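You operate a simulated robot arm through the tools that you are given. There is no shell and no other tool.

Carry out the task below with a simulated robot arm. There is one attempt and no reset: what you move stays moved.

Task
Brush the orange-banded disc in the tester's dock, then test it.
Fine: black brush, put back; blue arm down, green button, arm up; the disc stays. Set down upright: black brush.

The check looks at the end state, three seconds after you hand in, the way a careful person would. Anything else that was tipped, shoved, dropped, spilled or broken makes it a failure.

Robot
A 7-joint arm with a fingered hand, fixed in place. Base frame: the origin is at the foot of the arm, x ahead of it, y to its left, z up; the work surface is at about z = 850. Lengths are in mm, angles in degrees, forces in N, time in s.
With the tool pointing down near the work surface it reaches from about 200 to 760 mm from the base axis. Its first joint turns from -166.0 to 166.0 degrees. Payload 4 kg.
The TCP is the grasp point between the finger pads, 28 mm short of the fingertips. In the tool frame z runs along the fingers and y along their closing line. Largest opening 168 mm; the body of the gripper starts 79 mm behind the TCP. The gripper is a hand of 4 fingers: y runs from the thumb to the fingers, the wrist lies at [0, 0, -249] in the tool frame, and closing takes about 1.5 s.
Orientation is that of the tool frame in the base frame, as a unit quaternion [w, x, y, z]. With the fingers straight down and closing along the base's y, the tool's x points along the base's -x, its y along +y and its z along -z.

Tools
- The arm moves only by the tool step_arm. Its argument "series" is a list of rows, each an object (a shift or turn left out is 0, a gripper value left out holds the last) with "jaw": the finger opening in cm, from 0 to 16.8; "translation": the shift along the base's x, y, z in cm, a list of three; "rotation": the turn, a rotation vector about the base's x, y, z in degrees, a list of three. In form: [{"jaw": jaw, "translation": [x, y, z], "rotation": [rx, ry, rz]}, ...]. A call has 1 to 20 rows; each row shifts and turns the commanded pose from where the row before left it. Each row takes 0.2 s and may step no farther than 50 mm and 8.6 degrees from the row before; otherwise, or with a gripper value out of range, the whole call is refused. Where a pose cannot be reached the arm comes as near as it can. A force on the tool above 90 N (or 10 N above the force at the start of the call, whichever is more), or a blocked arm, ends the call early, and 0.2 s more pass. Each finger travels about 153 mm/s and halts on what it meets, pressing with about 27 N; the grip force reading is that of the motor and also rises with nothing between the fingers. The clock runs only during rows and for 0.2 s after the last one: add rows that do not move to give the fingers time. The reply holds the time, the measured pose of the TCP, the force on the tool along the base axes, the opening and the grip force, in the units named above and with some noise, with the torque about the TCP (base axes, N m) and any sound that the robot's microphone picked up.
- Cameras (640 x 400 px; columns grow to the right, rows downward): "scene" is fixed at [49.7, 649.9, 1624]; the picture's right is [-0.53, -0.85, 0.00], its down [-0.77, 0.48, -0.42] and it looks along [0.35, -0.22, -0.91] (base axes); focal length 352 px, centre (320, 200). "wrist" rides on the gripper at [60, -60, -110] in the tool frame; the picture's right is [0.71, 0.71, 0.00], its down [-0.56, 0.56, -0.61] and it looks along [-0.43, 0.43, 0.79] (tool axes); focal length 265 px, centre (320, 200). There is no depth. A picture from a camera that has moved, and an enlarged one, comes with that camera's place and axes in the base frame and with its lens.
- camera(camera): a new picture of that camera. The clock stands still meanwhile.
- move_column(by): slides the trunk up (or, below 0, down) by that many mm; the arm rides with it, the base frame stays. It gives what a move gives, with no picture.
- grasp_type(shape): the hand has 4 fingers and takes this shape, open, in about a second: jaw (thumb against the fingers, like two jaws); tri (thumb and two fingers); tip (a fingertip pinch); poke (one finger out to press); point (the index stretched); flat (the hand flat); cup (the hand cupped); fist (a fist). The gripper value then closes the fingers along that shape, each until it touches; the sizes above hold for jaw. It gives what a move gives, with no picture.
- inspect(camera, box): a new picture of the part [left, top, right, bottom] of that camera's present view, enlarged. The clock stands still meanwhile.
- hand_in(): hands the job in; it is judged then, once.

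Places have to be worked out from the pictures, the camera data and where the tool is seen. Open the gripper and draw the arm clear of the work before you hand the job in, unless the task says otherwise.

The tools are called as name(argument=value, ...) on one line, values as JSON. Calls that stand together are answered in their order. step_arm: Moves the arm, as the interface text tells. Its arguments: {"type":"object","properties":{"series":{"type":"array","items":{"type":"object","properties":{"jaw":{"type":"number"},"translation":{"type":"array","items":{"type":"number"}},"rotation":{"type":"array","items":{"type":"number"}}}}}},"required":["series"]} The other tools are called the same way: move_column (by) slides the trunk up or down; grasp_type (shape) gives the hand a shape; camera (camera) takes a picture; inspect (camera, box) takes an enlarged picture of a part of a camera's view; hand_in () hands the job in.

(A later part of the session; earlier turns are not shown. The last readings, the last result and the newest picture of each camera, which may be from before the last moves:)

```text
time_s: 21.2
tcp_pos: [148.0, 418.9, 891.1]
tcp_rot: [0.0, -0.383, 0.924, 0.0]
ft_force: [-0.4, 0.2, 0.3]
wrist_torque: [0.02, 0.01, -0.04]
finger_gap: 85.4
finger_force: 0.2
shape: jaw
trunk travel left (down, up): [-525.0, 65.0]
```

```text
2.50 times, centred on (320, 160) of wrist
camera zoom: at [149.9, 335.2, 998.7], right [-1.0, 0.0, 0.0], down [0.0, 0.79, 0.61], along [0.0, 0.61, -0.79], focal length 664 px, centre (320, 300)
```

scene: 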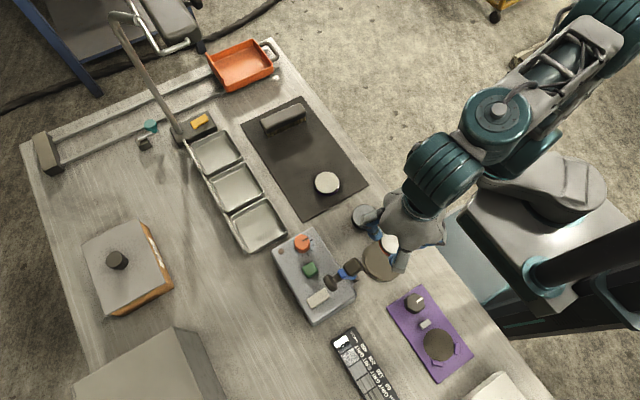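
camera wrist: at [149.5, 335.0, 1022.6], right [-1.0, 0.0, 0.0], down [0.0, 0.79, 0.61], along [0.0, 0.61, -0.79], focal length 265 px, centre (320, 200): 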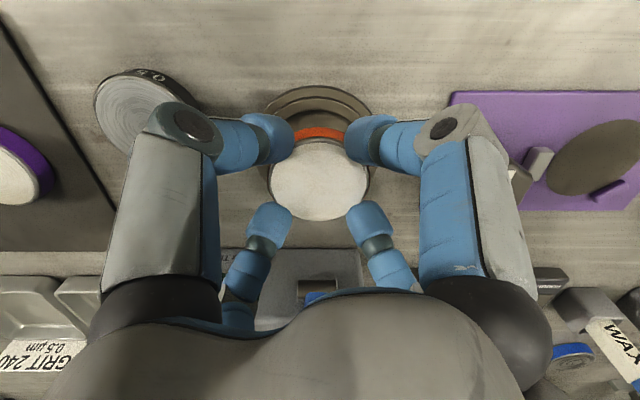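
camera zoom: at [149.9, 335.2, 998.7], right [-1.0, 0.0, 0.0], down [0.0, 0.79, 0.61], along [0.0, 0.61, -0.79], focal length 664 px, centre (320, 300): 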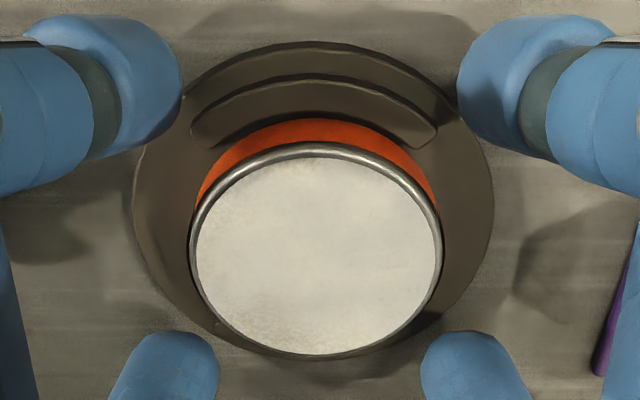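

The disc is free and seated. I'll rise straight up and look at the dock and the tester from above.

step_arm(series=[{"translation": [0, 0, 1]}, {"translation": [0, 0, 3]}, {"translation": [0, 0, 4]}, {"translation": [0, -1, 4]}, {"translation": [0, -3, 3]}, {"translation": [0, -3, 2]}, {}])

camera(camera="wrist")

inspect(camera="wrist", box=[240, 60, 400, 200])

inspect(camera="scene", box=[345, 225, 425, 290])

```text
time_s: 22.8
tcp_pos: [150.5, 353.4, 1061.9]
tcp_rot: [0.0, -0.382, 0.924, 0.0]
ft_force: [0.4, 0.0, 0.6]
wrist_torque: [0.02, -0.02, -0.01]
finger_gap: 86.1
finger_force: 0.0
shape: jaw
trunk travel left (down, up): [-525.0, 65.0]
```

```text
taken
camera wrist: at [151.3, 267.8, 1170.2], right [-1.0, 0.0, 0.0], down [0.0, 0.79, 0.61], along [0.0, 0.61, -0.79], focal length 265 px, centre (320, 200)
```

wrist: 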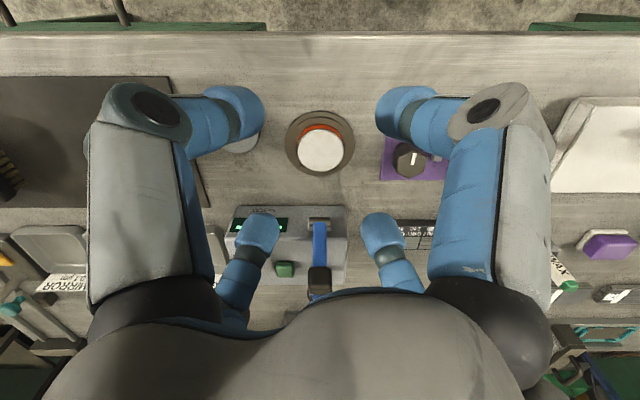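

```text
2.86 times, centred on (320, 130) of wrist
camera zoom: at [151.3, 267.8, 1170.2], right [-1.0, 0.0, 0.0], down [0.0, 0.79, 0.61], along [0.0, 0.61, -0.79], focal length 758 px, centre (320, 400)
```

zoom: 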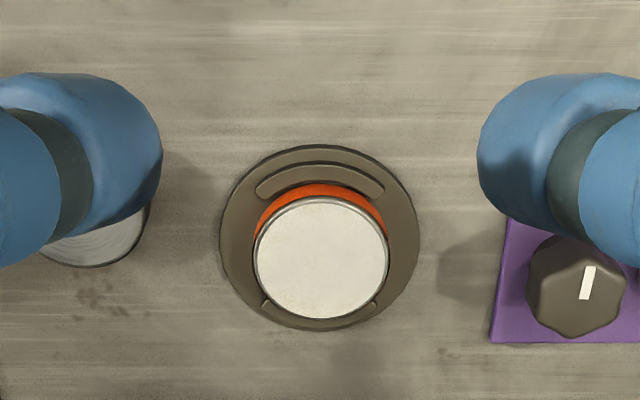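

```text
6.15 times, centred on (385, 258) of scene
camera zoom: at [49.7, 649.9, 1624.0], right [-0.53, -0.85, 0.0], down [-0.77, 0.48, -0.42], along [0.35, -0.22, -0.91], focal length 2169 px, centre (-80, -154)
```

zoom: 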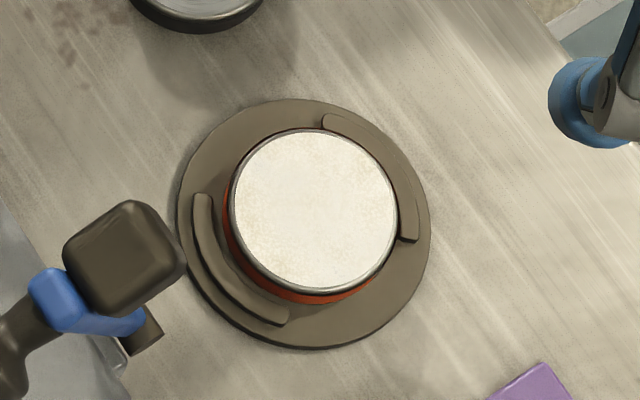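

The disc sits flat between the two fences. From this vantage I'll also take a close look at the tester for later.

inspect(camera="wrist", box=[220, 190, 420, 310])

```text
3.20 times, centred on (320, 250) of wrist
camera zoom: at [151.3, 267.8, 1170.2], right [-1.0, 0.0, 0.0], down [0.0, 0.79, 0.61], along [0.0, 0.61, -0.79], focal length 849 px, centre (320, 40)
```

zoom: 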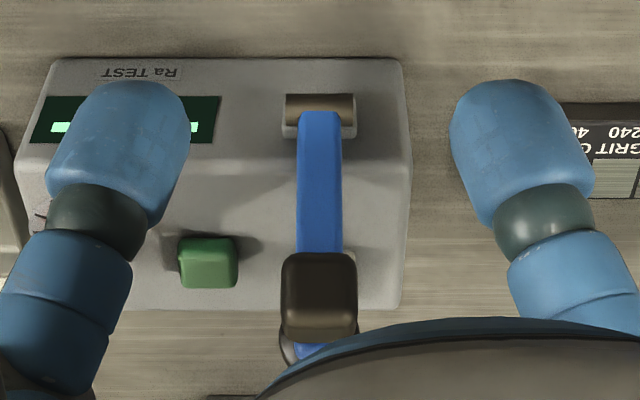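

The tester's layout is clear: button left of the arm, arm at x ≈ 151. Now I go for the brush: turn back to yaw 0, open the hand, and move above it.

step_arm(series=[{"jaw": 16.8, "translation": [4.2, 0.7, 0], "rotation": [0, 0, -4.5]}, {"translation": [4.2, 0.7, 0], "rotation": [0, 0, -4.5]}, {"translation": [4.2, 0.7, 0], "rotation": [0, 0, -4.5]}, {"translation": [4.2, 0.7, -0.5], "rotation": [0, 0, -4.5]}, {"translation": [4.2, 0.7, -0.5], "rotation": [0, 0, -4.5]}, {"translation": [4.2, 0.7, -0.5], "rotation": [0, 0, -4.5]}, {"translation": [4.2, 0.8, -1], "rotation": [0, 0, -4.5]}, {"translation": [4.2, 0.8, -1], "rotation": [0, 0, -4.5]}, {"translation": [4.2, 0.8, -1], "rotation": [0, 0, -4.5]}, {"translation": [4.2, 0.8, -1], "rotation": [0, 0, -4.5]}, {}])

camera(camera="wrist")

camera(camera="scene")

```text
time_s: 25.2
tcp_pos: [572.7, 421.2, 1008.7]
tcp_rot: [0.0, 0.001, 1.0, -0.001]
ft_force: [0.0, 0.4, -0.7]
wrist_torque: [-0.02, 0.0, 0.02]
finger_gap: 168.0
finger_force: 0.0
shape: jaw
trunk travel left (down, up): [-525.0, 65.0]
```

```text
taken
camera wrist: at [514.0, 362.2, 1117.1], right [-0.71, 0.71, 0.0], down [0.56, 0.56, 0.61], along [0.43, 0.43, -0.79], focal length 265 px, centre (320, 200)
```

wrist: 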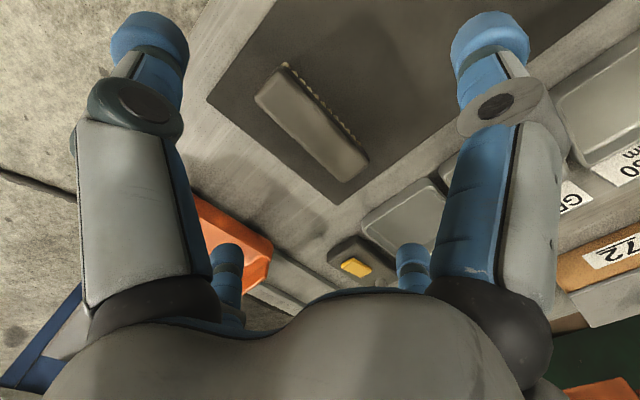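

```text
taken
```

scene: 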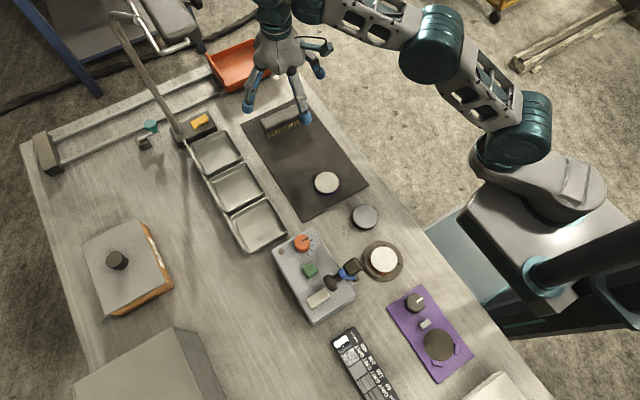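

inspect(camera="wrist", box=[230, 40, 400, 200])

```text
2.50 times, centred on (315, 120) of wrist
camera zoom: at [514.0, 362.2, 1117.1], right [-0.71, 0.71, 0.0], down [0.56, 0.56, 0.61], along [0.43, 0.43, -0.79], focal length 664 px, centre (332, 400)
```

zoom: 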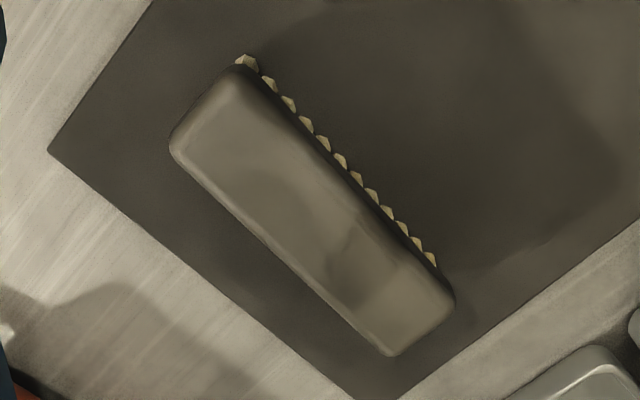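

The brush's top spans x ≈ 568–604, y ≈ 372–487 and is turned about −2.5°, with its centre near (586, 430) and top near z = 888. I'll align over it with a −2.5° turn and go down to just above it.

step_arm(series=[{"jaw": 15.5, "translation": [1.3, 0.9, -1], "rotation": [0, 0, -2.5]}, {"translation": [0, 0, -2.5]}, {"translation": [0, 0, -2.5]}, {}])

camera(camera="wrist")

inspect(camera="scene", box=[220, 60, 340, 150])

```text
time_s: 26.2
tcp_pos: [580.7, 433.0, 947.8]
tcp_rot: [0.001, 0.022, 1.0, -0.001]
ft_force: [0.2, 0.3, -0.1]
wrist_torque: [0.01, 0.0, 0.0]
finger_gap: 155.1
finger_force: 0.0
shape: jaw
trunk travel left (down, up): [-525.0, 65.0]
```

```text
taken
camera wrist: at [520.2, 375.5, 1056.1], right [-0.68, 0.74, 0.0], down [0.58, 0.53, 0.61], along [0.45, 0.41, -0.79], focal length 265 px, centre (320, 200)
```

wrist: 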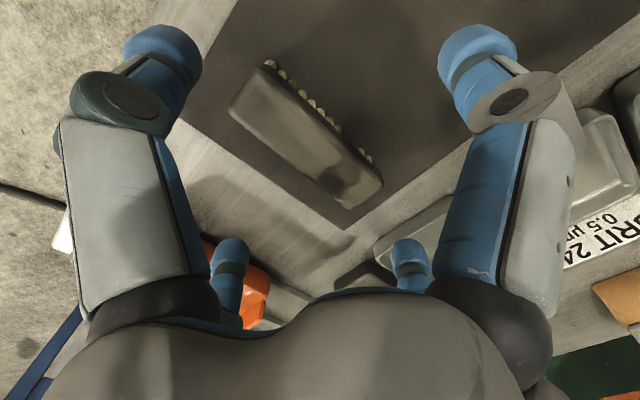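

```text
4.44 times, centred on (280, 105) of scene
camera zoom: at [49.7, 649.9, 1624.0], right [-0.53, -0.85, 0.0], down [-0.77, 0.48, -0.42], along [0.35, -0.22, -0.91], focal length 1567 px, centre (498, 622)
```

zoom: 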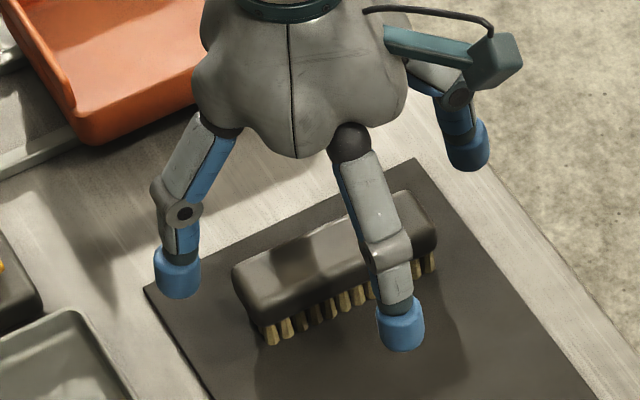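

The readings settled at about (581.6, 433). I'll zoom in to re-measure the brush relative to the hand from this closer position.

inspect(camera="wrist", box=[210, 40, 410, 230])

step_arm(series=[{}])

```text
2.11 times, centred on (310, 135) of wrist
camera zoom: at [520.2, 375.5, 1056.1], right [-0.68, 0.74, 0.0], down [0.58, 0.53, 0.61], along [0.45, 0.41, -0.79], focal length 559 px, centre (341, 337)
```

zoom: 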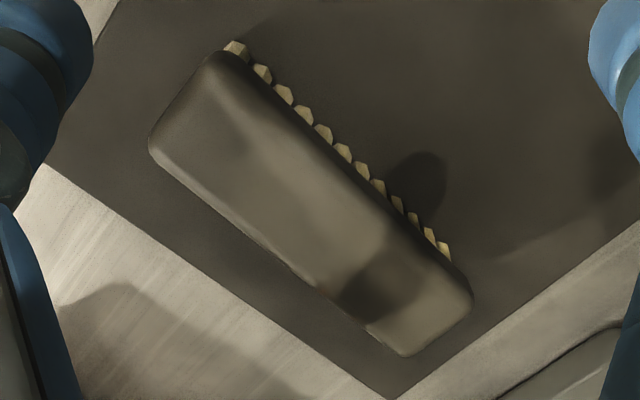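

```text
time_s: 26.6
tcp_pos: [582.1, 431.2, 947.7]
tcp_rot: [0.0, 0.022, 1.0, -0.001]
ft_force: [0.9, -0.3, 0.1]
wrist_torque: [0.03, 0.02, 0.04]
finger_gap: 155.4
finger_force: 0.1
shape: jaw
trunk travel left (down, up): [-525.0, 65.0]
```

The brush centre is at about (586.6, 429.7), so I shift (+4.5, −2.8) mm and descend so the fingertips are level with the middle of its block (TCP z ≈ 900).

step_arm(series=[{"translation": [0.45, -0.28, 0]}, {"translation": [0, 0, -2]}, {"translation": [0, 0, -1.7]}, {}])

camera(camera="wrist")

inspect(camera="scene", box=[220, 70, 340, 160])

```text
time_s: 27.6
tcp_pos: [585.5, 429.6, 910.1]
tcp_rot: [0.0, 0.023, 1.0, 0.0]
ft_force: [0.2, 0.3, 0.6]
wrist_torque: [-0.03, 0.01, 0.01]
finger_gap: 155.2
finger_force: 0.1
shape: jaw
trunk travel left (down, up): [-525.0, 65.0]
```

```text
taken
camera wrist: at [524.2, 372.7, 1018.9], right [-0.67, 0.74, 0.0], down [0.58, 0.53, 0.61], along [0.45, 0.41, -0.79], focal length 265 px, centre (320, 200)
```

wrist: 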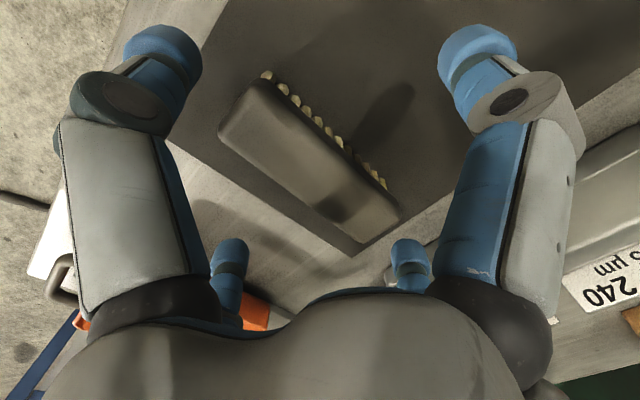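

```text
4.44 times, centred on (280, 115) of scene
camera zoom: at [49.7, 649.9, 1624.0], right [-0.53, -0.85, 0.0], down [-0.77, 0.48, -0.42], along [0.35, -0.22, -0.91], focal length 1567 px, centre (498, 578)
```

zoom: 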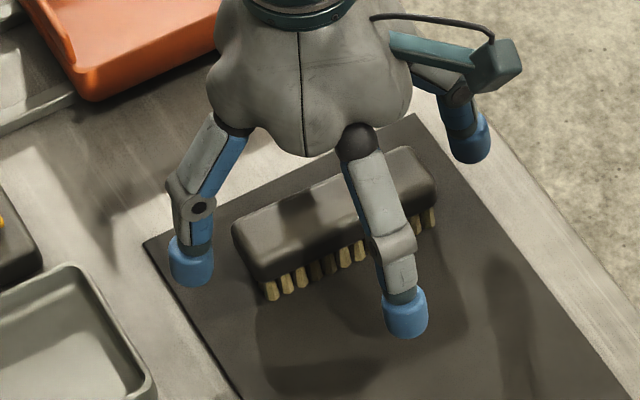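

The fingers straddle the brush cleanly. I'll lower the last 10 mm and close, watching the x-fingers stop on the sides and y-fingers on the ends.

step_arm(series=[{"translation": [0.05, 0, -1.0]}, {}, {"jaw": 12}, {"jaw": 10}, {"jaw": 8}, {"jaw": 6}, {"jaw": 5}, {"jaw": 4}, {}])

camera(camera="wrist")

inspect(camera="scene", box=[220, 70, 340, 160])

```text
time_s: 29.6
tcp_pos: [586.7, 430.6, 900.0]
tcp_rot: [0.001, 0.023, 1.0, -0.001]
ft_force: [0.0, 0.0, 0.8]
wrist_torque: [0.03, 0.0, 0.01]
finger_gap: 85.9
finger_force: 27.1
shape: jaw
trunk travel left (down, up): [-525.0, 65.0]
```

```text
taken
camera wrist: at [524.8, 373.0, 1008.5], right [-0.67, 0.74, 0.0], down [0.58, 0.53, 0.61], along [0.45, 0.41, -0.79], focal length 265 px, centre (320, 200)
```

wrist: 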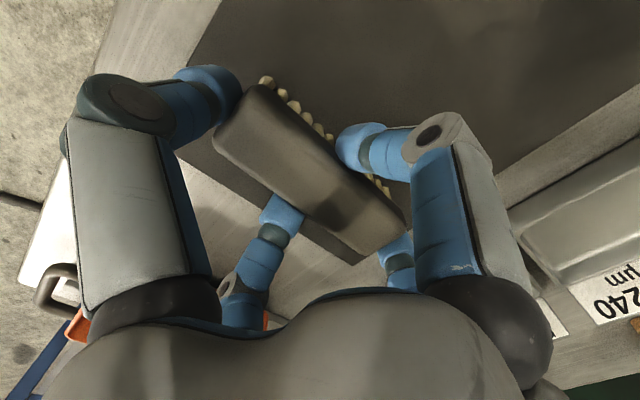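

```text
4.44 times, centred on (280, 115) of scene
camera zoom: at [49.7, 649.9, 1624.0], right [-0.53, -0.85, 0.0], down [-0.77, 0.48, -0.42], along [0.35, -0.22, -0.91], focal length 1567 px, centre (498, 578)
```

zoom: 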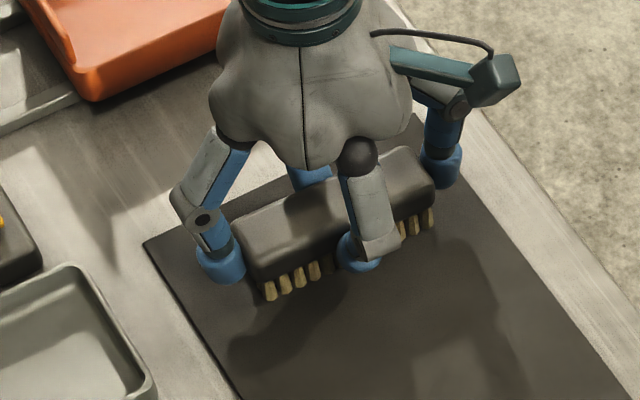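

All four fingers touch the brush (two on the long sides, two on the ends) at 27 N. I'll command a slightly smaller opening to keep pressure and lift to test.

step_arm(series=[{"jaw": 3}, {"jaw": 2.5}, {}, {"translation": [0, 0, 0.5]}, {"translation": [0, 0, 1.5]}, {"translation": [0, 0, 2]}, {}])

camera(camera="wrist")

inspect(camera="scene", box=[220, 70, 340, 160])

```text
time_s: 31.2
tcp_pos: [585.7, 429.6, 939.4]
tcp_rot: [0.0, 0.021, 1.0, 0.001]
ft_force: [-0.2, -0.3, -0.5]
wrist_torque: [0.01, -0.02, 0.0]
finger_gap: 85.8
finger_force: 27.2
shape: jaw
trunk travel left (down, up): [-525.0, 65.0]
```

```text
taken
camera wrist: at [524.7, 372.1, 1048.0], right [-0.68, 0.74, 0.0], down [0.58, 0.53, 0.61], along [0.45, 0.41, -0.79], focal length 265 px, centre (320, 200)
```

wrist: 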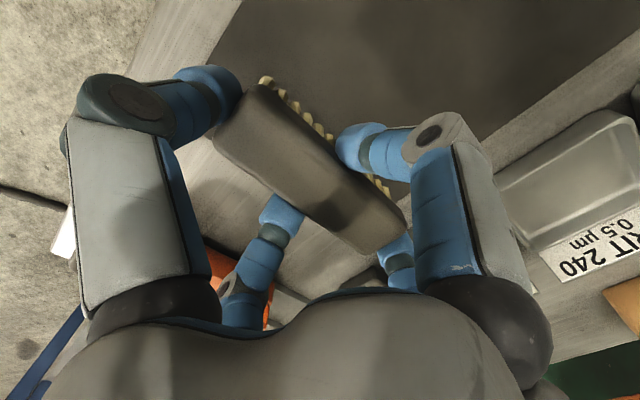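

```text
4.44 times, centred on (280, 115) of scene
camera zoom: at [49.7, 649.9, 1624.0], right [-0.53, -0.85, 0.0], down [-0.77, 0.48, -0.42], along [0.35, -0.22, -0.91], focal length 1567 px, centre (498, 578)
```

zoom: 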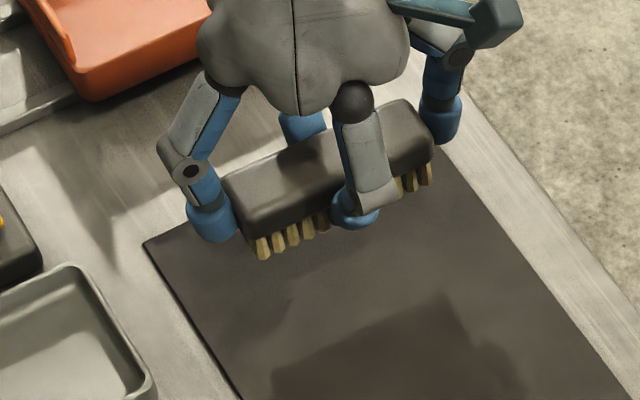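

The brush lifts cleanly and level. I'll raise it, turn it 47.5° so its long axis runs diagonally (clear of the tester's arm), and carry it to hover near the dock.

step_arm(series=[{"translation": [0, 0, 3.5]}, {"translation": [0, 0, 3.5]}, {"translation": [-4, -0.2, 0], "rotation": [0, 0, 5.9375]}, {"translation": [-4, -0.2, 0], "rotation": [0, 0, 5.9375]}, {"translation": [-4, -0.2, 0], "rotation": [0, 0, 5.9375]}, {"translation": [-4, -0.2, 0], "rotation": [0, 0, 5.9375]}, {"translation": [-4, -0.2, 0], "rotation": [0, 0, 5.9375]}, {"translation": [-4, -0.2, 0], "rotation": [0, 0, 5.9375]}, {"translation": [-4, -0.2, 0], "rotation": [0, 0, 5.9375]}, {"translation": [-4, -0.2, 0], "rotation": [0, 0, 5.9375]}, {"translation": [-4, -0.2, 0]}, {"translation": [-4, -0.2, 0]}, {"translation": [-3.6, -0.2, 0]}, {}, {}])

camera(camera="wrist")

camera(camera="scene")

```text
time_s: 34.4
tcp_pos: [146.0, 403.6, 1003.7]
tcp_rot: [0.001, -0.382, 0.924, 0.0]
ft_force: [-0.4, 0.0, -1.5]
wrist_torque: [0.01, 0.01, 0.05]
finger_gap: 85.4
finger_force: 27.0
shape: jaw
out of reach, approached as far as the arm can: row 2
trunk travel left (down, up): [-525.0, 65.0]
```

```text
taken
camera wrist: at [146.9, 319.4, 1112.9], right [-1.0, 0.0, 0.0], down [0.0, 0.79, 0.61], along [0.0, 0.61, -0.79], focal length 265 px, centre (320, 200)
```

wrist: 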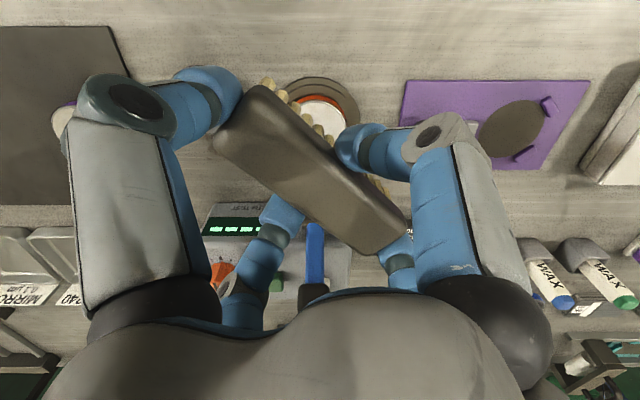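

```text
taken
```

scene: 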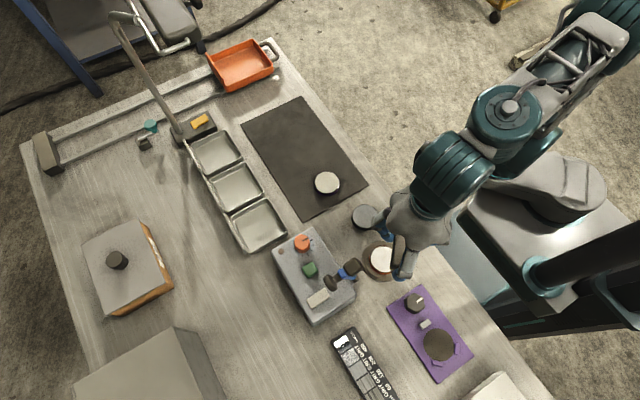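

The brush is held diagonally and level at about (146, 404, 1004); the disc is in view below. I'll position over the disc centre and lower to about 8 mm above contact.

step_arm(series=[{"translation": [0.45, 1.7, -1]}, {"translation": [0, 0, -2.5]}, {"translation": [0, 0, -2.5]}, {"translation": [0, 0, -1.8]}, {}])

camera(camera="wrist")

inspect(camera="scene", box=[320, 190, 460, 300])

```text
time_s: 35.6
tcp_pos: [148.7, 421.7, 926.4]
tcp_rot: [0.001, -0.382, 0.924, 0.0]
ft_force: [-0.6, -0.1, -0.9]
wrist_torque: [0.01, -0.02, -0.01]
finger_gap: 85.4
finger_force: 26.3
shape: jaw
trunk travel left (down, up): [-525.0, 65.0]
```

```text
taken
camera wrist: at [150.7, 336.1, 1035.9], right [-1.0, 0.0, 0.0], down [0.0, 0.79, 0.61], along [0.0, 0.61, -0.79], focal length 265 px, centre (320, 200)
```

wrist: 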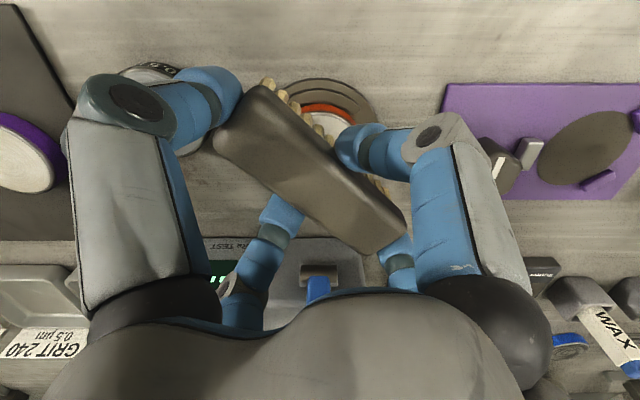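

```text
3.64 times, centred on (390, 245) of scene
camera zoom: at [49.7, 649.9, 1624.0], right [-0.53, -0.85, 0.0], down [-0.77, 0.48, -0.42], along [0.35, -0.22, -0.91], focal length 1282 px, centre (66, 36)
```

zoom: 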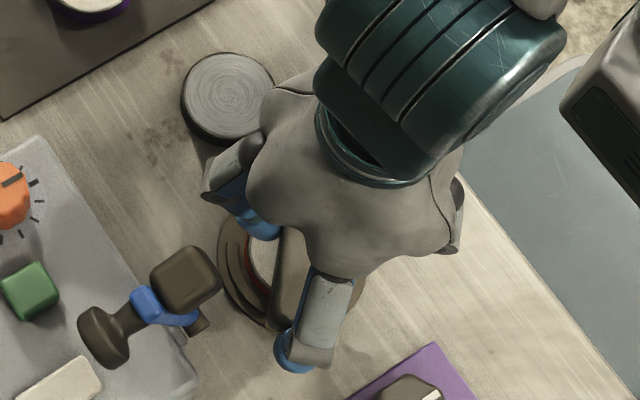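

The hand is clear of the tester's arm and the neighbours. I'll lower until the bristles touch the disc.

step_arm(series=[{"translation": [0, 0, -0.6]}, {}])

step_arm(series=[{"translation": [0, 0, -0.2]}, {}])

```text
time_s: 36.2
tcp_pos: [149.7, 420.7, 922.3]
tcp_rot: [-0.001, -0.383, 0.924, 0.0]
ft_force: [-0.3, 0.4, -1.7]
wrist_torque: [-0.02, 0.03, 0.0]
finger_gap: 85.3
finger_force: 27.1
shape: jaw
trunk travel left (down, up): [-525.0, 65.0]
```

```text
time_s: 36.8
tcp_pos: [149.8, 421.7, 919.7]
tcp_rot: [0.0, -0.382, 0.924, 0.0]
ft_force: [-0.7, -0.8, -1.2]
wrist_torque: [0.01, 0.01, -0.01]
finger_gap: 85.4
finger_force: 26.7
shape: jaw
trunk travel left (down, up): [-525.0, 65.0]
```

step_arm(series=[{"translation": [0, 0, -0.15]}, {}])

step_arm(series=[{"translation": [0, 0, -0.1]}, {}])

```text
time_s: 37.4
tcp_pos: [148.3, 419.9, 918.1]
tcp_rot: [0.0, -0.382, 0.924, 0.0]
ft_force: [0.5, -0.1, -1.1]
wrist_torque: [0.03, -0.02, 0.0]
finger_gap: 85.5
finger_force: 27.6
shape: jaw
trunk travel left (down, up): [-525.0, 65.0]
```

```text
time_s: 38.0
tcp_pos: [149.2, 422.2, 918.2]
tcp_rot: [0.0, -0.383, 0.924, 0.0]
ft_force: [1.0, 0.4, -1.2]
wrist_torque: [0.01, 0.03, 0.01]
finger_gap: 85.5
finger_force: 27.0
shape: jaw
trunk travel left (down, up): [-525.0, 65.0]
```

No contact yet at about z = 918. I'll continue in 1 mm steps.

step_arm(series=[{"translation": [0, 0, -0.1]}, {}])

step_arm(series=[{"translation": [0, 0, -0.1]}, {}])

step_arm(series=[{"translation": [0, 0, -0.1]}, {}])

```text
time_s: 38.6
tcp_pos: [148.8, 420.5, 917.4]
tcp_rot: [0.0, -0.383, 0.924, 0.001]
ft_force: [0.2, 0.2, -0.9]
wrist_torque: [-0.02, 0.01, -0.02]
finger_gap: 85.5
finger_force: 27.4
shape: jaw
trunk travel left (down, up): [-525.0, 65.0]
```

```text
time_s: 39.2
tcp_pos: [151.7, 421.0, 916.4]
tcp_rot: [0.0, -0.383, 0.924, 0.0]
ft_force: [-0.6, -0.9, 4.9]
wrist_torque: [-0.06, 0.01, 0.02]
finger_gap: 85.3
finger_force: 26.8
shape: jaw
trunk travel left (down, up): [-525.0, 65.0]
```

```text
time_s: 39.8
tcp_pos: [150.8, 421.0, 914.9]
tcp_rot: [0.001, -0.382, 0.924, 0.001]
ft_force: [-3.1, 1.1, 17.8]
wrist_torque: [-0.05, 0.0, 0.0]
finger_gap: 85.2
finger_force: 27.3
shape: jaw
trunk travel left (down, up): [-525.0, 65.0]
```

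Contact at z ≈ 916; now 18 N. I'll ease up slightly to roughly 8–10 N and stroke back and forth ±22 mm along x across the disc.

step_arm(series=[{"translation": [0, 0, 0.06]}, {"translation": [0.55, 0, 0]}, {"translation": [0.55, 0, 0]}, {"translation": [0.55, 0, 0]}, {"translation": [0.55, 0, 0]}, {}])

camera(camera="wrist")

```text
time_s: 41.2
tcp_pos: [171.2, 420.3, 915.0]
tcp_rot: [0.001, -0.382, 0.924, 0.001]
ft_force: [-3.4, 2.3, 17.9]
wrist_torque: [0.13, 0.22, 0.03]
finger_gap: 85.1
finger_force: 26.7
shape: jaw
trunk travel left (down, up): [-525.0, 65.0]
```

```text
taken
camera wrist: at [172.6, 334.8, 1024.1], right [-1.0, 0.0, 0.0], down [0.0, 0.79, 0.62], along [0.0, 0.62, -0.79], focal length 265 px, centre (320, 200)
```

wrist: 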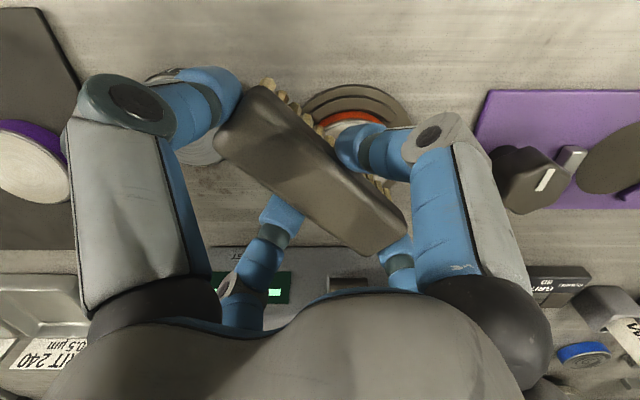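

The disc stays put and the brush slides over it with about 18 N down and 4 N drag. I'll ease a bit more and continue full strokes.

step_arm(series=[{"translation": [-0.55, 0, 0.04]}, {"translation": [-0.55, 0, 0]}, {"translation": [-0.55, 0, 0]}, {"translation": [-0.55, 0, 0]}, {"translation": [-0.55, 0, 0]}, {"translation": [-0.55, 0, 0]}, {"translation": [-0.55, 0, 0]}, {"translation": [-0.55, 0, 0]}, {"translation": [0.55, 0, 0]}, {"translation": [0.55, 0, 0]}, {"translation": [0.55, 0, 0]}, {"translation": [0.55, 0, 0]}, {"translation": [0.55, 0, 0]}, {"translation": [0.55, 0, 0]}, {"translation": [0.55, 0, 0]}, {"translation": [0.55, 0, 0]}, {}])

step_arm(series=[{"translation": [-0.55, 0, 0]}, {"translation": [-0.55, 0, 0]}, {"translation": [-0.55, 0, 0]}, {"translation": [-0.55, 0, 0]}, {"translation": [-0.55, 0, 0]}, {"translation": [-0.55, 0, 0]}, {"translation": [-0.55, 0, 0]}, {"translation": [-0.55, 0, 0]}, {"translation": [0.55, 0, 0]}, {"translation": [0.55, 0, 0]}, {"translation": [0.55, 0, 0]}, {"translation": [0.55, 0, 0]}, {"translation": [0.55, 0, 0]}, {"translation": [0.55, 0, 0]}, {"translation": [0.55, 0, 0]}, {"translation": [0.55, 0, 0]}, {}])

camera(camera="wrist")

```text
time_s: 44.8
tcp_pos: [171.3, 420.5, 914.6]
tcp_rot: [0.001, -0.382, 0.924, 0.001]
ft_force: [-3.2, 0.3, 19.0]
wrist_torque: [0.08, 0.22, 0.06]
finger_gap: 85.0
finger_force: 27.3
shape: jaw
trunk travel left (down, up): [-525.0, 65.0]
```

```text
time_s: 48.4
tcp_pos: [170.5, 420.1, 915.1]
tcp_rot: [0.001, -0.382, 0.924, 0.001]
ft_force: [-2.0, -0.3, 14.2]
wrist_torque: [0.1, 0.17, -0.03]
finger_gap: 84.9
finger_force: 27.6
shape: jaw
trunk travel left (down, up): [-525.0, 65.0]
```

```text
taken
camera wrist: at [171.8, 336.1, 1023.9], right [-1.0, 0.0, 0.0], down [0.0, 0.79, 0.62], along [0.0, 0.62, -0.79], focal length 265 px, centre (320, 200)
```

wrist: 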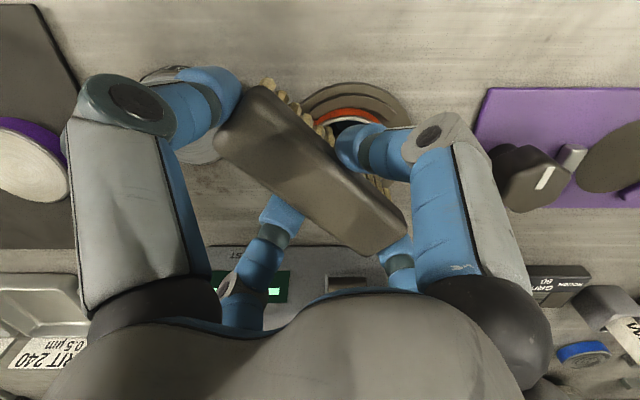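

The visible strip of disc now looks darker/cleaner. I'll lift off and move back to see the disc's surface.

step_arm(series=[{"translation": [0, 0, 1]}, {"translation": [0, 0, 3]}, {"translation": [0, 0, 4]}, {"translation": [0, -4, 2]}, {"translation": [0, -4, 1]}, {"translation": [0, -2, 0]}, {}])

inspect(camera="scene", box=[345, 225, 425, 290])

camera(camera="wrist")

```text
time_s: 50.0
tcp_pos: [169.2, 321.5, 1024.9]
tcp_rot: [0.0, -0.383, 0.924, 0.001]
ft_force: [0.5, -0.5, -0.9]
wrist_torque: [0.01, -0.03, -0.02]
finger_gap: 85.1
finger_force: 27.4
shape: jaw
trunk travel left (down, up): [-525.0, 65.0]
```

```text
6.15 times, centred on (385, 258) of scene
camera zoom: at [49.7, 649.9, 1624.0], right [-0.53, -0.85, 0.0], down [-0.77, 0.48, -0.42], along [0.35, -0.22, -0.91], focal length 2169 px, centre (-80, -154)
```

zoom: 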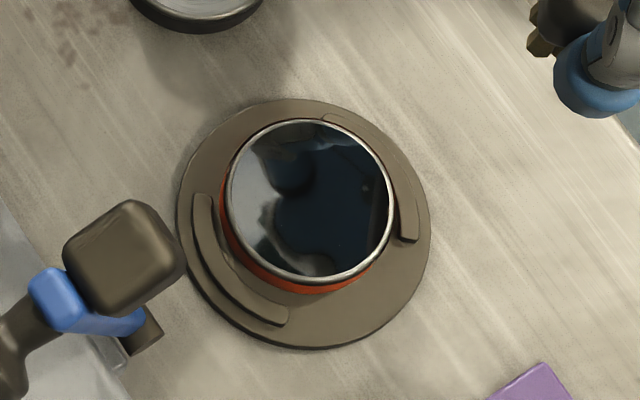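

```text
taken
camera wrist: at [170.8, 236.1, 1133.2], right [-1.0, 0.0, 0.0], down [0.0, 0.79, 0.61], along [0.0, 0.61, -0.79], focal length 265 px, centre (320, 200)
```

wrist: 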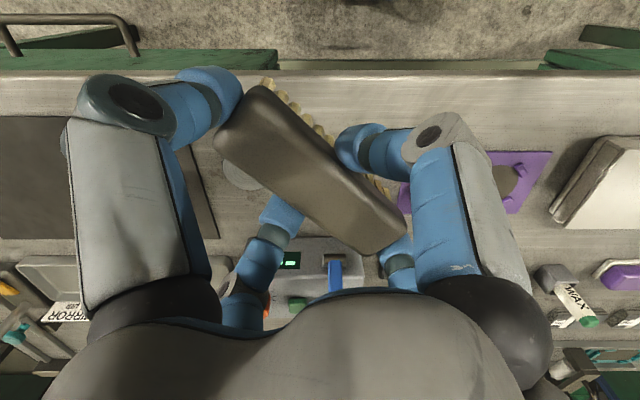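

The disc is now mirror-clean and still in the dock. I'll carry the brush back to the mat, undoing the turn, and stop about 45 mm above its original spot.

step_arm(series=[{"translation": [4.17, 1.09, 0], "rotation": [0, 0, -4.75]}, {"translation": [4.17, 1.09, 0], "rotation": [0, 0, -4.75]}, {"translation": [4.17, 1.09, -0.4], "rotation": [0, 0, -4.75]}, {"translation": [4.17, 1.09, -0.8], "rotation": [0, 0, -4.75]}, {"translation": [4.17, 1.09, -0.8], "rotation": [0, 0, -4.75]}, {"translation": [4.17, 1.09, -1], "rotation": [0, 0, -4.75]}, {"translation": [4.17, 1.09, -1.2], "rotation": [0, 0, -4.75]}, {"translation": [4.17, 1.09, -1.2], "rotation": [0, 0, -4.75]}, {"translation": [4.17, 1.09, -1.2], "rotation": [0, 0, -4.75]}, {"translation": [4.17, 1.09, -1.4], "rotation": [0, 0, -4.75]}, {}, {}, {}])

camera(camera="wrist")

inspect(camera="scene", box=[220, 70, 340, 160])

```text
time_s: 52.8
tcp_pos: [589.3, 431.3, 946.3]
tcp_rot: [0.0, 0.022, 1.0, 0.0]
ft_force: [0.6, 0.0, -0.2]
wrist_torque: [0.0, 0.03, -0.01]
finger_gap: 84.9
finger_force: 27.2
shape: jaw
trunk travel left (down, up): [-525.0, 65.0]
```

```text
taken
camera wrist: at [528.1, 374.6, 1055.1], right [-0.68, 0.74, 0.0], down [0.58, 0.53, 0.61], along [0.45, 0.41, -0.79], focal length 265 px, centre (320, 200)
```

wrist: 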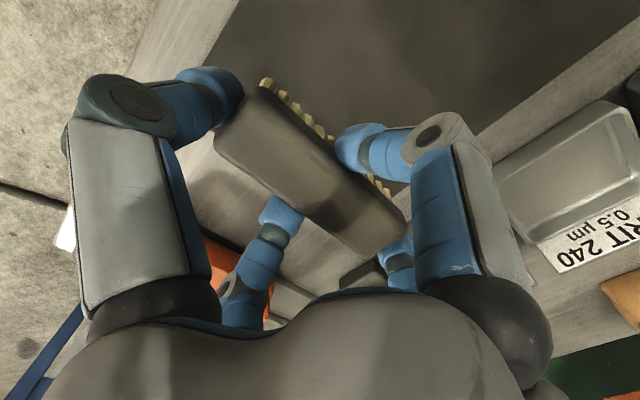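

```text
4.44 times, centred on (280, 115) of scene
camera zoom: at [49.7, 649.9, 1624.0], right [-0.53, -0.85, 0.0], down [-0.77, 0.48, -0.42], along [0.35, -0.22, -0.91], focal length 1567 px, centre (498, 578)
```

zoom: 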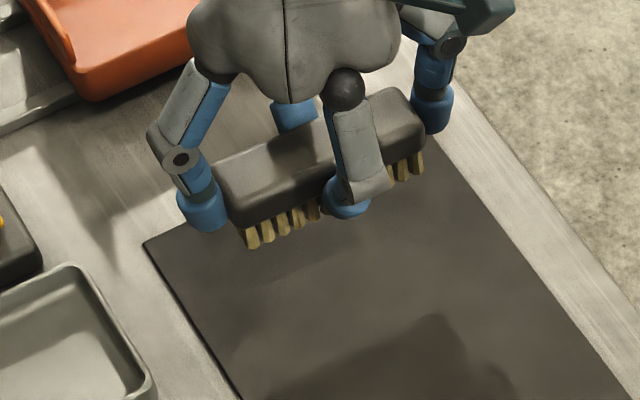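

Compared with the camera pose at the grasp (524.8, 373.0, 1008.5), I need about (−3.2, −1.5) mm and 46 mm down. I'll correct and lower to about 4 mm above the mat.

step_arm(series=[{"translation": [-0.32, -0.15, -1]}, {"translation": [0, 0, -1.7]}, {"translation": [0, 0, -1.5]}, {}, {}])

camera(camera="wrist")

inspect(camera="scene", box=[220, 70, 340, 160])

```text
time_s: 54.0
tcp_pos: [586.8, 429.2, 903.3]
tcp_rot: [0.0, 0.021, 1.0, 0.0]
ft_force: [-0.4, 0.6, -1.7]
wrist_torque: [0.01, 0.01, 0.02]
finger_gap: 84.6
finger_force: 27.3
shape: jaw
trunk travel left (down, up): [-525.0, 65.0]
```

```text
taken
camera wrist: at [525.6, 371.4, 1011.8], right [-0.68, 0.74, 0.0], down [0.58, 0.53, 0.61], along [0.45, 0.41, -0.79], focal length 265 px, centre (320, 200)
```

wrist: 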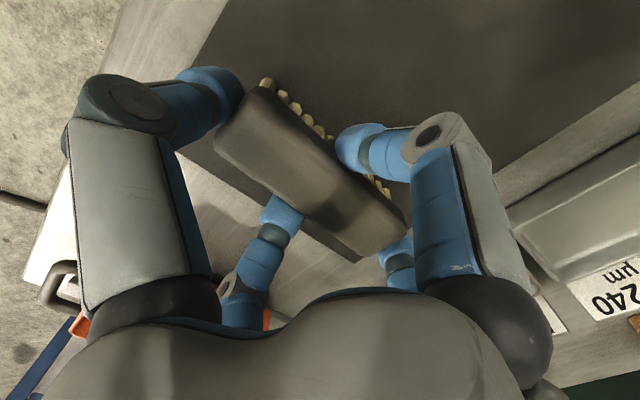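

```text
4.44 times, centred on (280, 115) of scene
camera zoom: at [49.7, 649.9, 1624.0], right [-0.53, -0.85, 0.0], down [-0.77, 0.48, -0.42], along [0.35, -0.22, -0.91], focal length 1567 px, centre (498, 578)
```

zoom: 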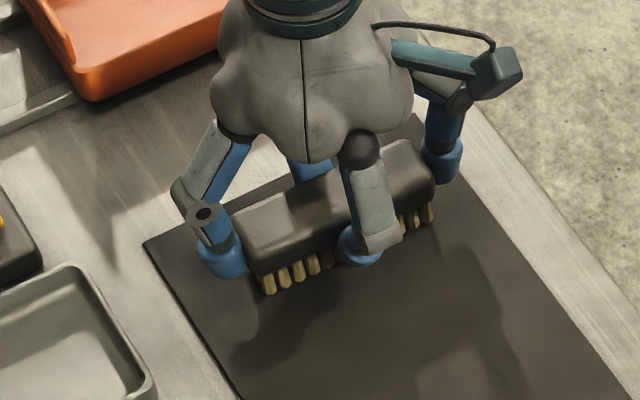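

The brush is directly over its old spot, about 3–4 mm up. I'll lower in small steps until it touches.

step_arm(series=[{"translation": [0, 0.1, -0.2]}, {}])

step_arm(series=[{"translation": [0, 0, -0.1]}, {}])

step_arm(series=[{"translation": [0, 0, -0.05]}, {}])

```text
time_s: 54.6
tcp_pos: [585.8, 428.6, 900.1]
tcp_rot: [0.0, 0.023, 1.0, 0.0]
ft_force: [0.3, 0.4, -0.9]
wrist_torque: [-0.01, 0.02, 0.03]
finger_gap: 84.8
finger_force: 26.8
shape: jaw
trunk travel left (down, up): [-525.0, 65.0]
```

```text
time_s: 55.2
tcp_pos: [585.7, 429.6, 899.8]
tcp_rot: [0.0, 0.021, 1.0, 0.0]
ft_force: [0.0, 0.7, -1.6]
wrist_torque: [-0.07, 0.02, -0.01]
finger_gap: 84.7
finger_force: 27.2
shape: jaw
trunk travel left (down, up): [-525.0, 65.0]
```

```text
time_s: 55.8
tcp_pos: [584.7, 428.0, 899.0]
tcp_rot: [0.0, 0.021, 1.0, 0.0]
ft_force: [-0.8, -0.4, -0.7]
wrist_torque: [0.0, 0.02, 0.0]
finger_gap: 84.9
finger_force: 26.9
shape: jaw
trunk travel left (down, up): [-525.0, 65.0]
```

No contact yet; the brush may have slid up a hair in the grip while pressing. Continuing gently down.

step_arm(series=[{"translation": [0, 0, -0.1]}, {}])

step_arm(series=[{"translation": [0, 0, -0.1]}, {}])

```text
time_s: 56.4
tcp_pos: [584.6, 428.9, 897.3]
tcp_rot: [0.0, 0.021, 1.0, 0.0]
ft_force: [-0.6, 0.2, -1.4]
wrist_torque: [-0.02, 0.01, 0.02]
finger_gap: 84.7
finger_force: 26.6
shape: jaw
trunk travel left (down, up): [-525.0, 65.0]
```

```text
time_s: 57.0
tcp_pos: [584.8, 428.2, 898.4]
tcp_rot: [0.0, 0.023, 1.0, 0.0]
ft_force: [-0.3, -1.0, 5.1]
wrist_torque: [-0.11, 0.02, -0.01]
finger_gap: 85.1
finger_force: 26.5
shape: jaw
trunk travel left (down, up): [-525.0, 65.0]
```

Contact with about 5 N: the brush is resting on its bristles on the mat. I'll release gradually.

step_arm(series=[{"jaw": 4.5}, {"jaw": 6.5}, {"jaw": 8.5}, {"jaw": 10.5}, {"jaw": 12}, {"jaw": 13}, {"jaw": 14.2}, {"jaw": 15.5}, {}, {}])

camera(camera="wrist")

inspect(camera="scene", box=[220, 70, 340, 160])

```text
time_s: 59.2
tcp_pos: [586.1, 428.4, 898.0]
tcp_rot: [0.0, 0.021, 1.0, 0.0]
ft_force: [0.3, -0.5, -0.4]
wrist_torque: [0.0, 0.03, -0.02]
finger_gap: 154.7
finger_force: 0.0
shape: jaw
trunk travel left (down, up): [-525.0, 65.0]
```

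```text
taken
camera wrist: at [523.3, 371.9, 1006.4], right [-0.68, 0.74, 0.0], down [0.58, 0.53, 0.61], along [0.45, 0.41, -0.79], focal length 265 px, centre (320, 200)
```

wrist: 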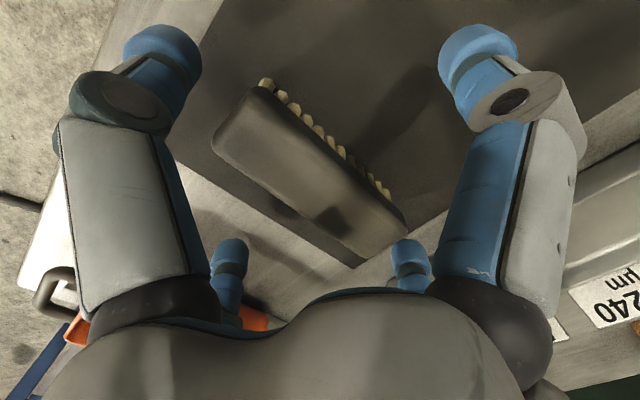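

```text
4.44 times, centred on (280, 115) of scene
camera zoom: at [49.7, 649.9, 1624.0], right [-0.53, -0.85, 0.0], down [-0.77, 0.48, -0.42], along [0.35, -0.22, -0.91], focal length 1567 px, centre (498, 578)
```

zoom: 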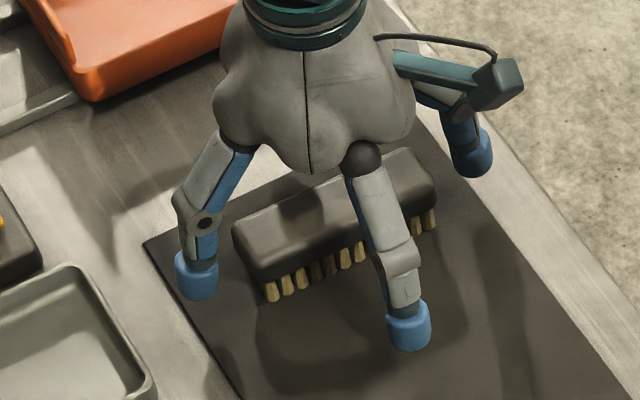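

The brush stands upright in its original place. I'll rise straight off it, then retreat and go to a viewpoint beside the tester's arm (hand turned to −45°) to see its side profile.

step_arm(series=[{"translation": [0, 0, 2]}, {"translation": [0, 0, 3.5]}, {"translation": [-4.38, 0.85, 0.8], "rotation": [0, 0, -3.54]}, {"translation": [-4.38, 0.85, 0.8], "rotation": [0, 0, -3.54]}, {"translation": [-4.38, 0.85, 1.6], "rotation": [0, 0, -3.54]}, {"translation": [-4.38, 0.85, 1.6], "rotation": [0, 0, -3.54]}, {"translation": [-4.38, 0.85, 1.6], "rotation": [0, 0, -3.54]}, {"translation": [-4.38, 0.85, 1.6], "rotation": [0, 0, -3.54]}, {"translation": [-4.38, 0.85, 1.6], "rotation": [0, 0, -3.54]}, {"translation": [-4.38, 0.85, 1.6], "rotation": [0, 0, -3.54]}, {"translation": [-4.38, 0.85, 1.6], "rotation": [0, 0, -3.54]}, {"translation": [-4.38, 0.85, 1.6], "rotation": [0, 0, -3.54]}, {"translation": [-4.38, 0.85, 1.6], "rotation": [0, 0, -3.54]}, {"translation": [-4.38, 0.85, 0.8], "rotation": [0, 0, -3.56]}, {}, {}])

camera(camera="wrist")

camera(camera="scene")

```text
time_s: 62.6
tcp_pos: [57.5, 529.8, 1117.9]
tcp_rot: [0.0, 0.383, 0.924, 0.001]
ft_force: [-0.3, -0.1, 0.4]
wrist_torque: [0.02, 0.01, 0.01]
finger_gap: 155.0
finger_force: 0.0
shape: jaw
trunk travel left (down, up): [-525.0, 65.0]
```

```text
taken
camera wrist: at [-26.4, 530.6, 1227.1], right [0.0, 1.0, 0.0], down [0.79, 0.0, 0.61], along [0.61, 0.0, -0.79], focal length 265 px, centre (320, 200)
```

wrist: 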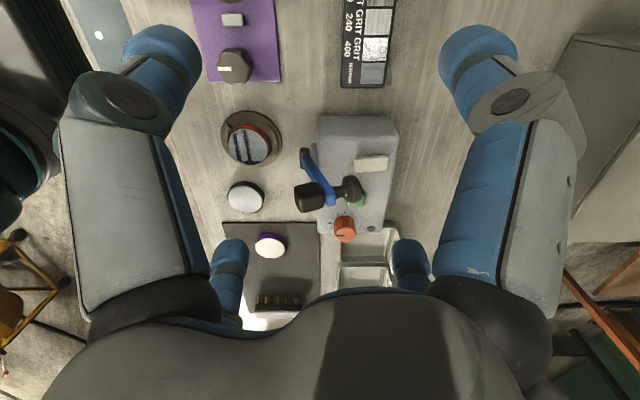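

```text
taken
```

scene: 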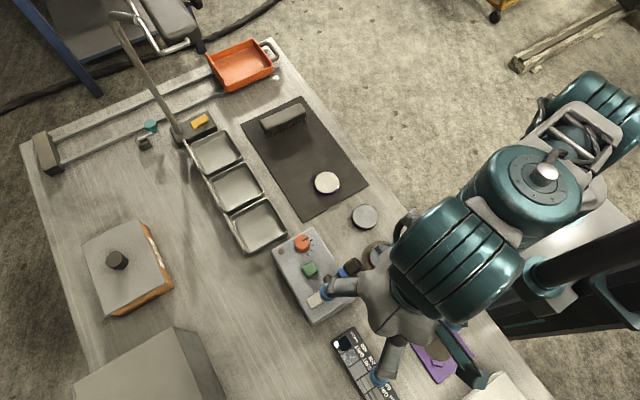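

inspect(camera="wrist", box=[250, 100, 410, 250])

inspect(camera="wrist", box=[285, 140, 375, 220])

inspect(camera="wrist", box=[200, 100, 300, 180])

```text
2.67 times, centred on (330, 175) of wrist
camera zoom: at [-26.4, 530.6, 1227.1], right [0.0, 1.0, 0.0], down [0.79, 0.0, 0.61], along [0.61, 0.0, -0.79], focal length 708 px, centre (293, 267)
```

zoom: 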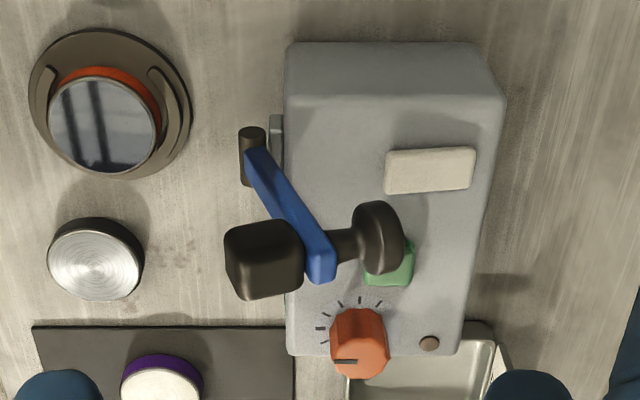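

```text
5.00 times, centred on (330, 180) of wrist
camera zoom: at [-26.4, 530.6, 1227.1], right [0.0, 1.0, 0.0], down [0.79, 0.0, 0.61], along [0.61, 0.0, -0.79], focal length 1327 px, centre (270, 300)
```

zoom: 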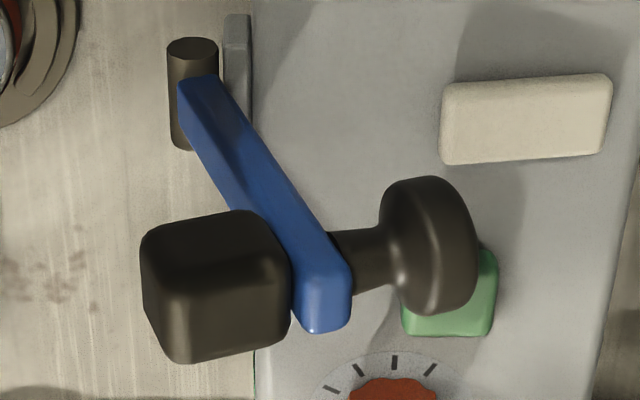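

```text
5.00 times, centred on (250, 140) of wrist
camera zoom: at [-26.4, 530.6, 1227.1], right [0.0, 1.0, 0.0], down [0.79, 0.0, 0.61], along [0.61, 0.0, -0.79], focal length 1327 px, centre (670, 500)
```

zoom: 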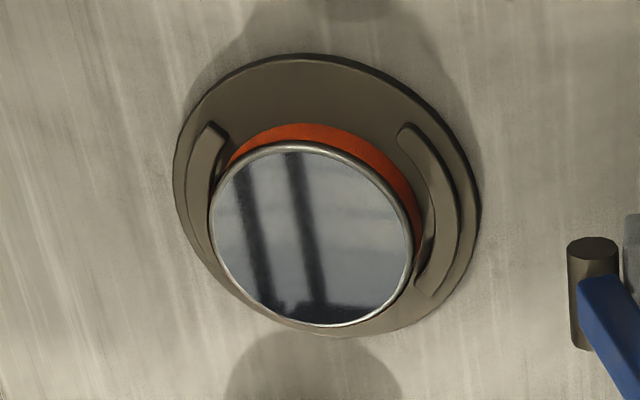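

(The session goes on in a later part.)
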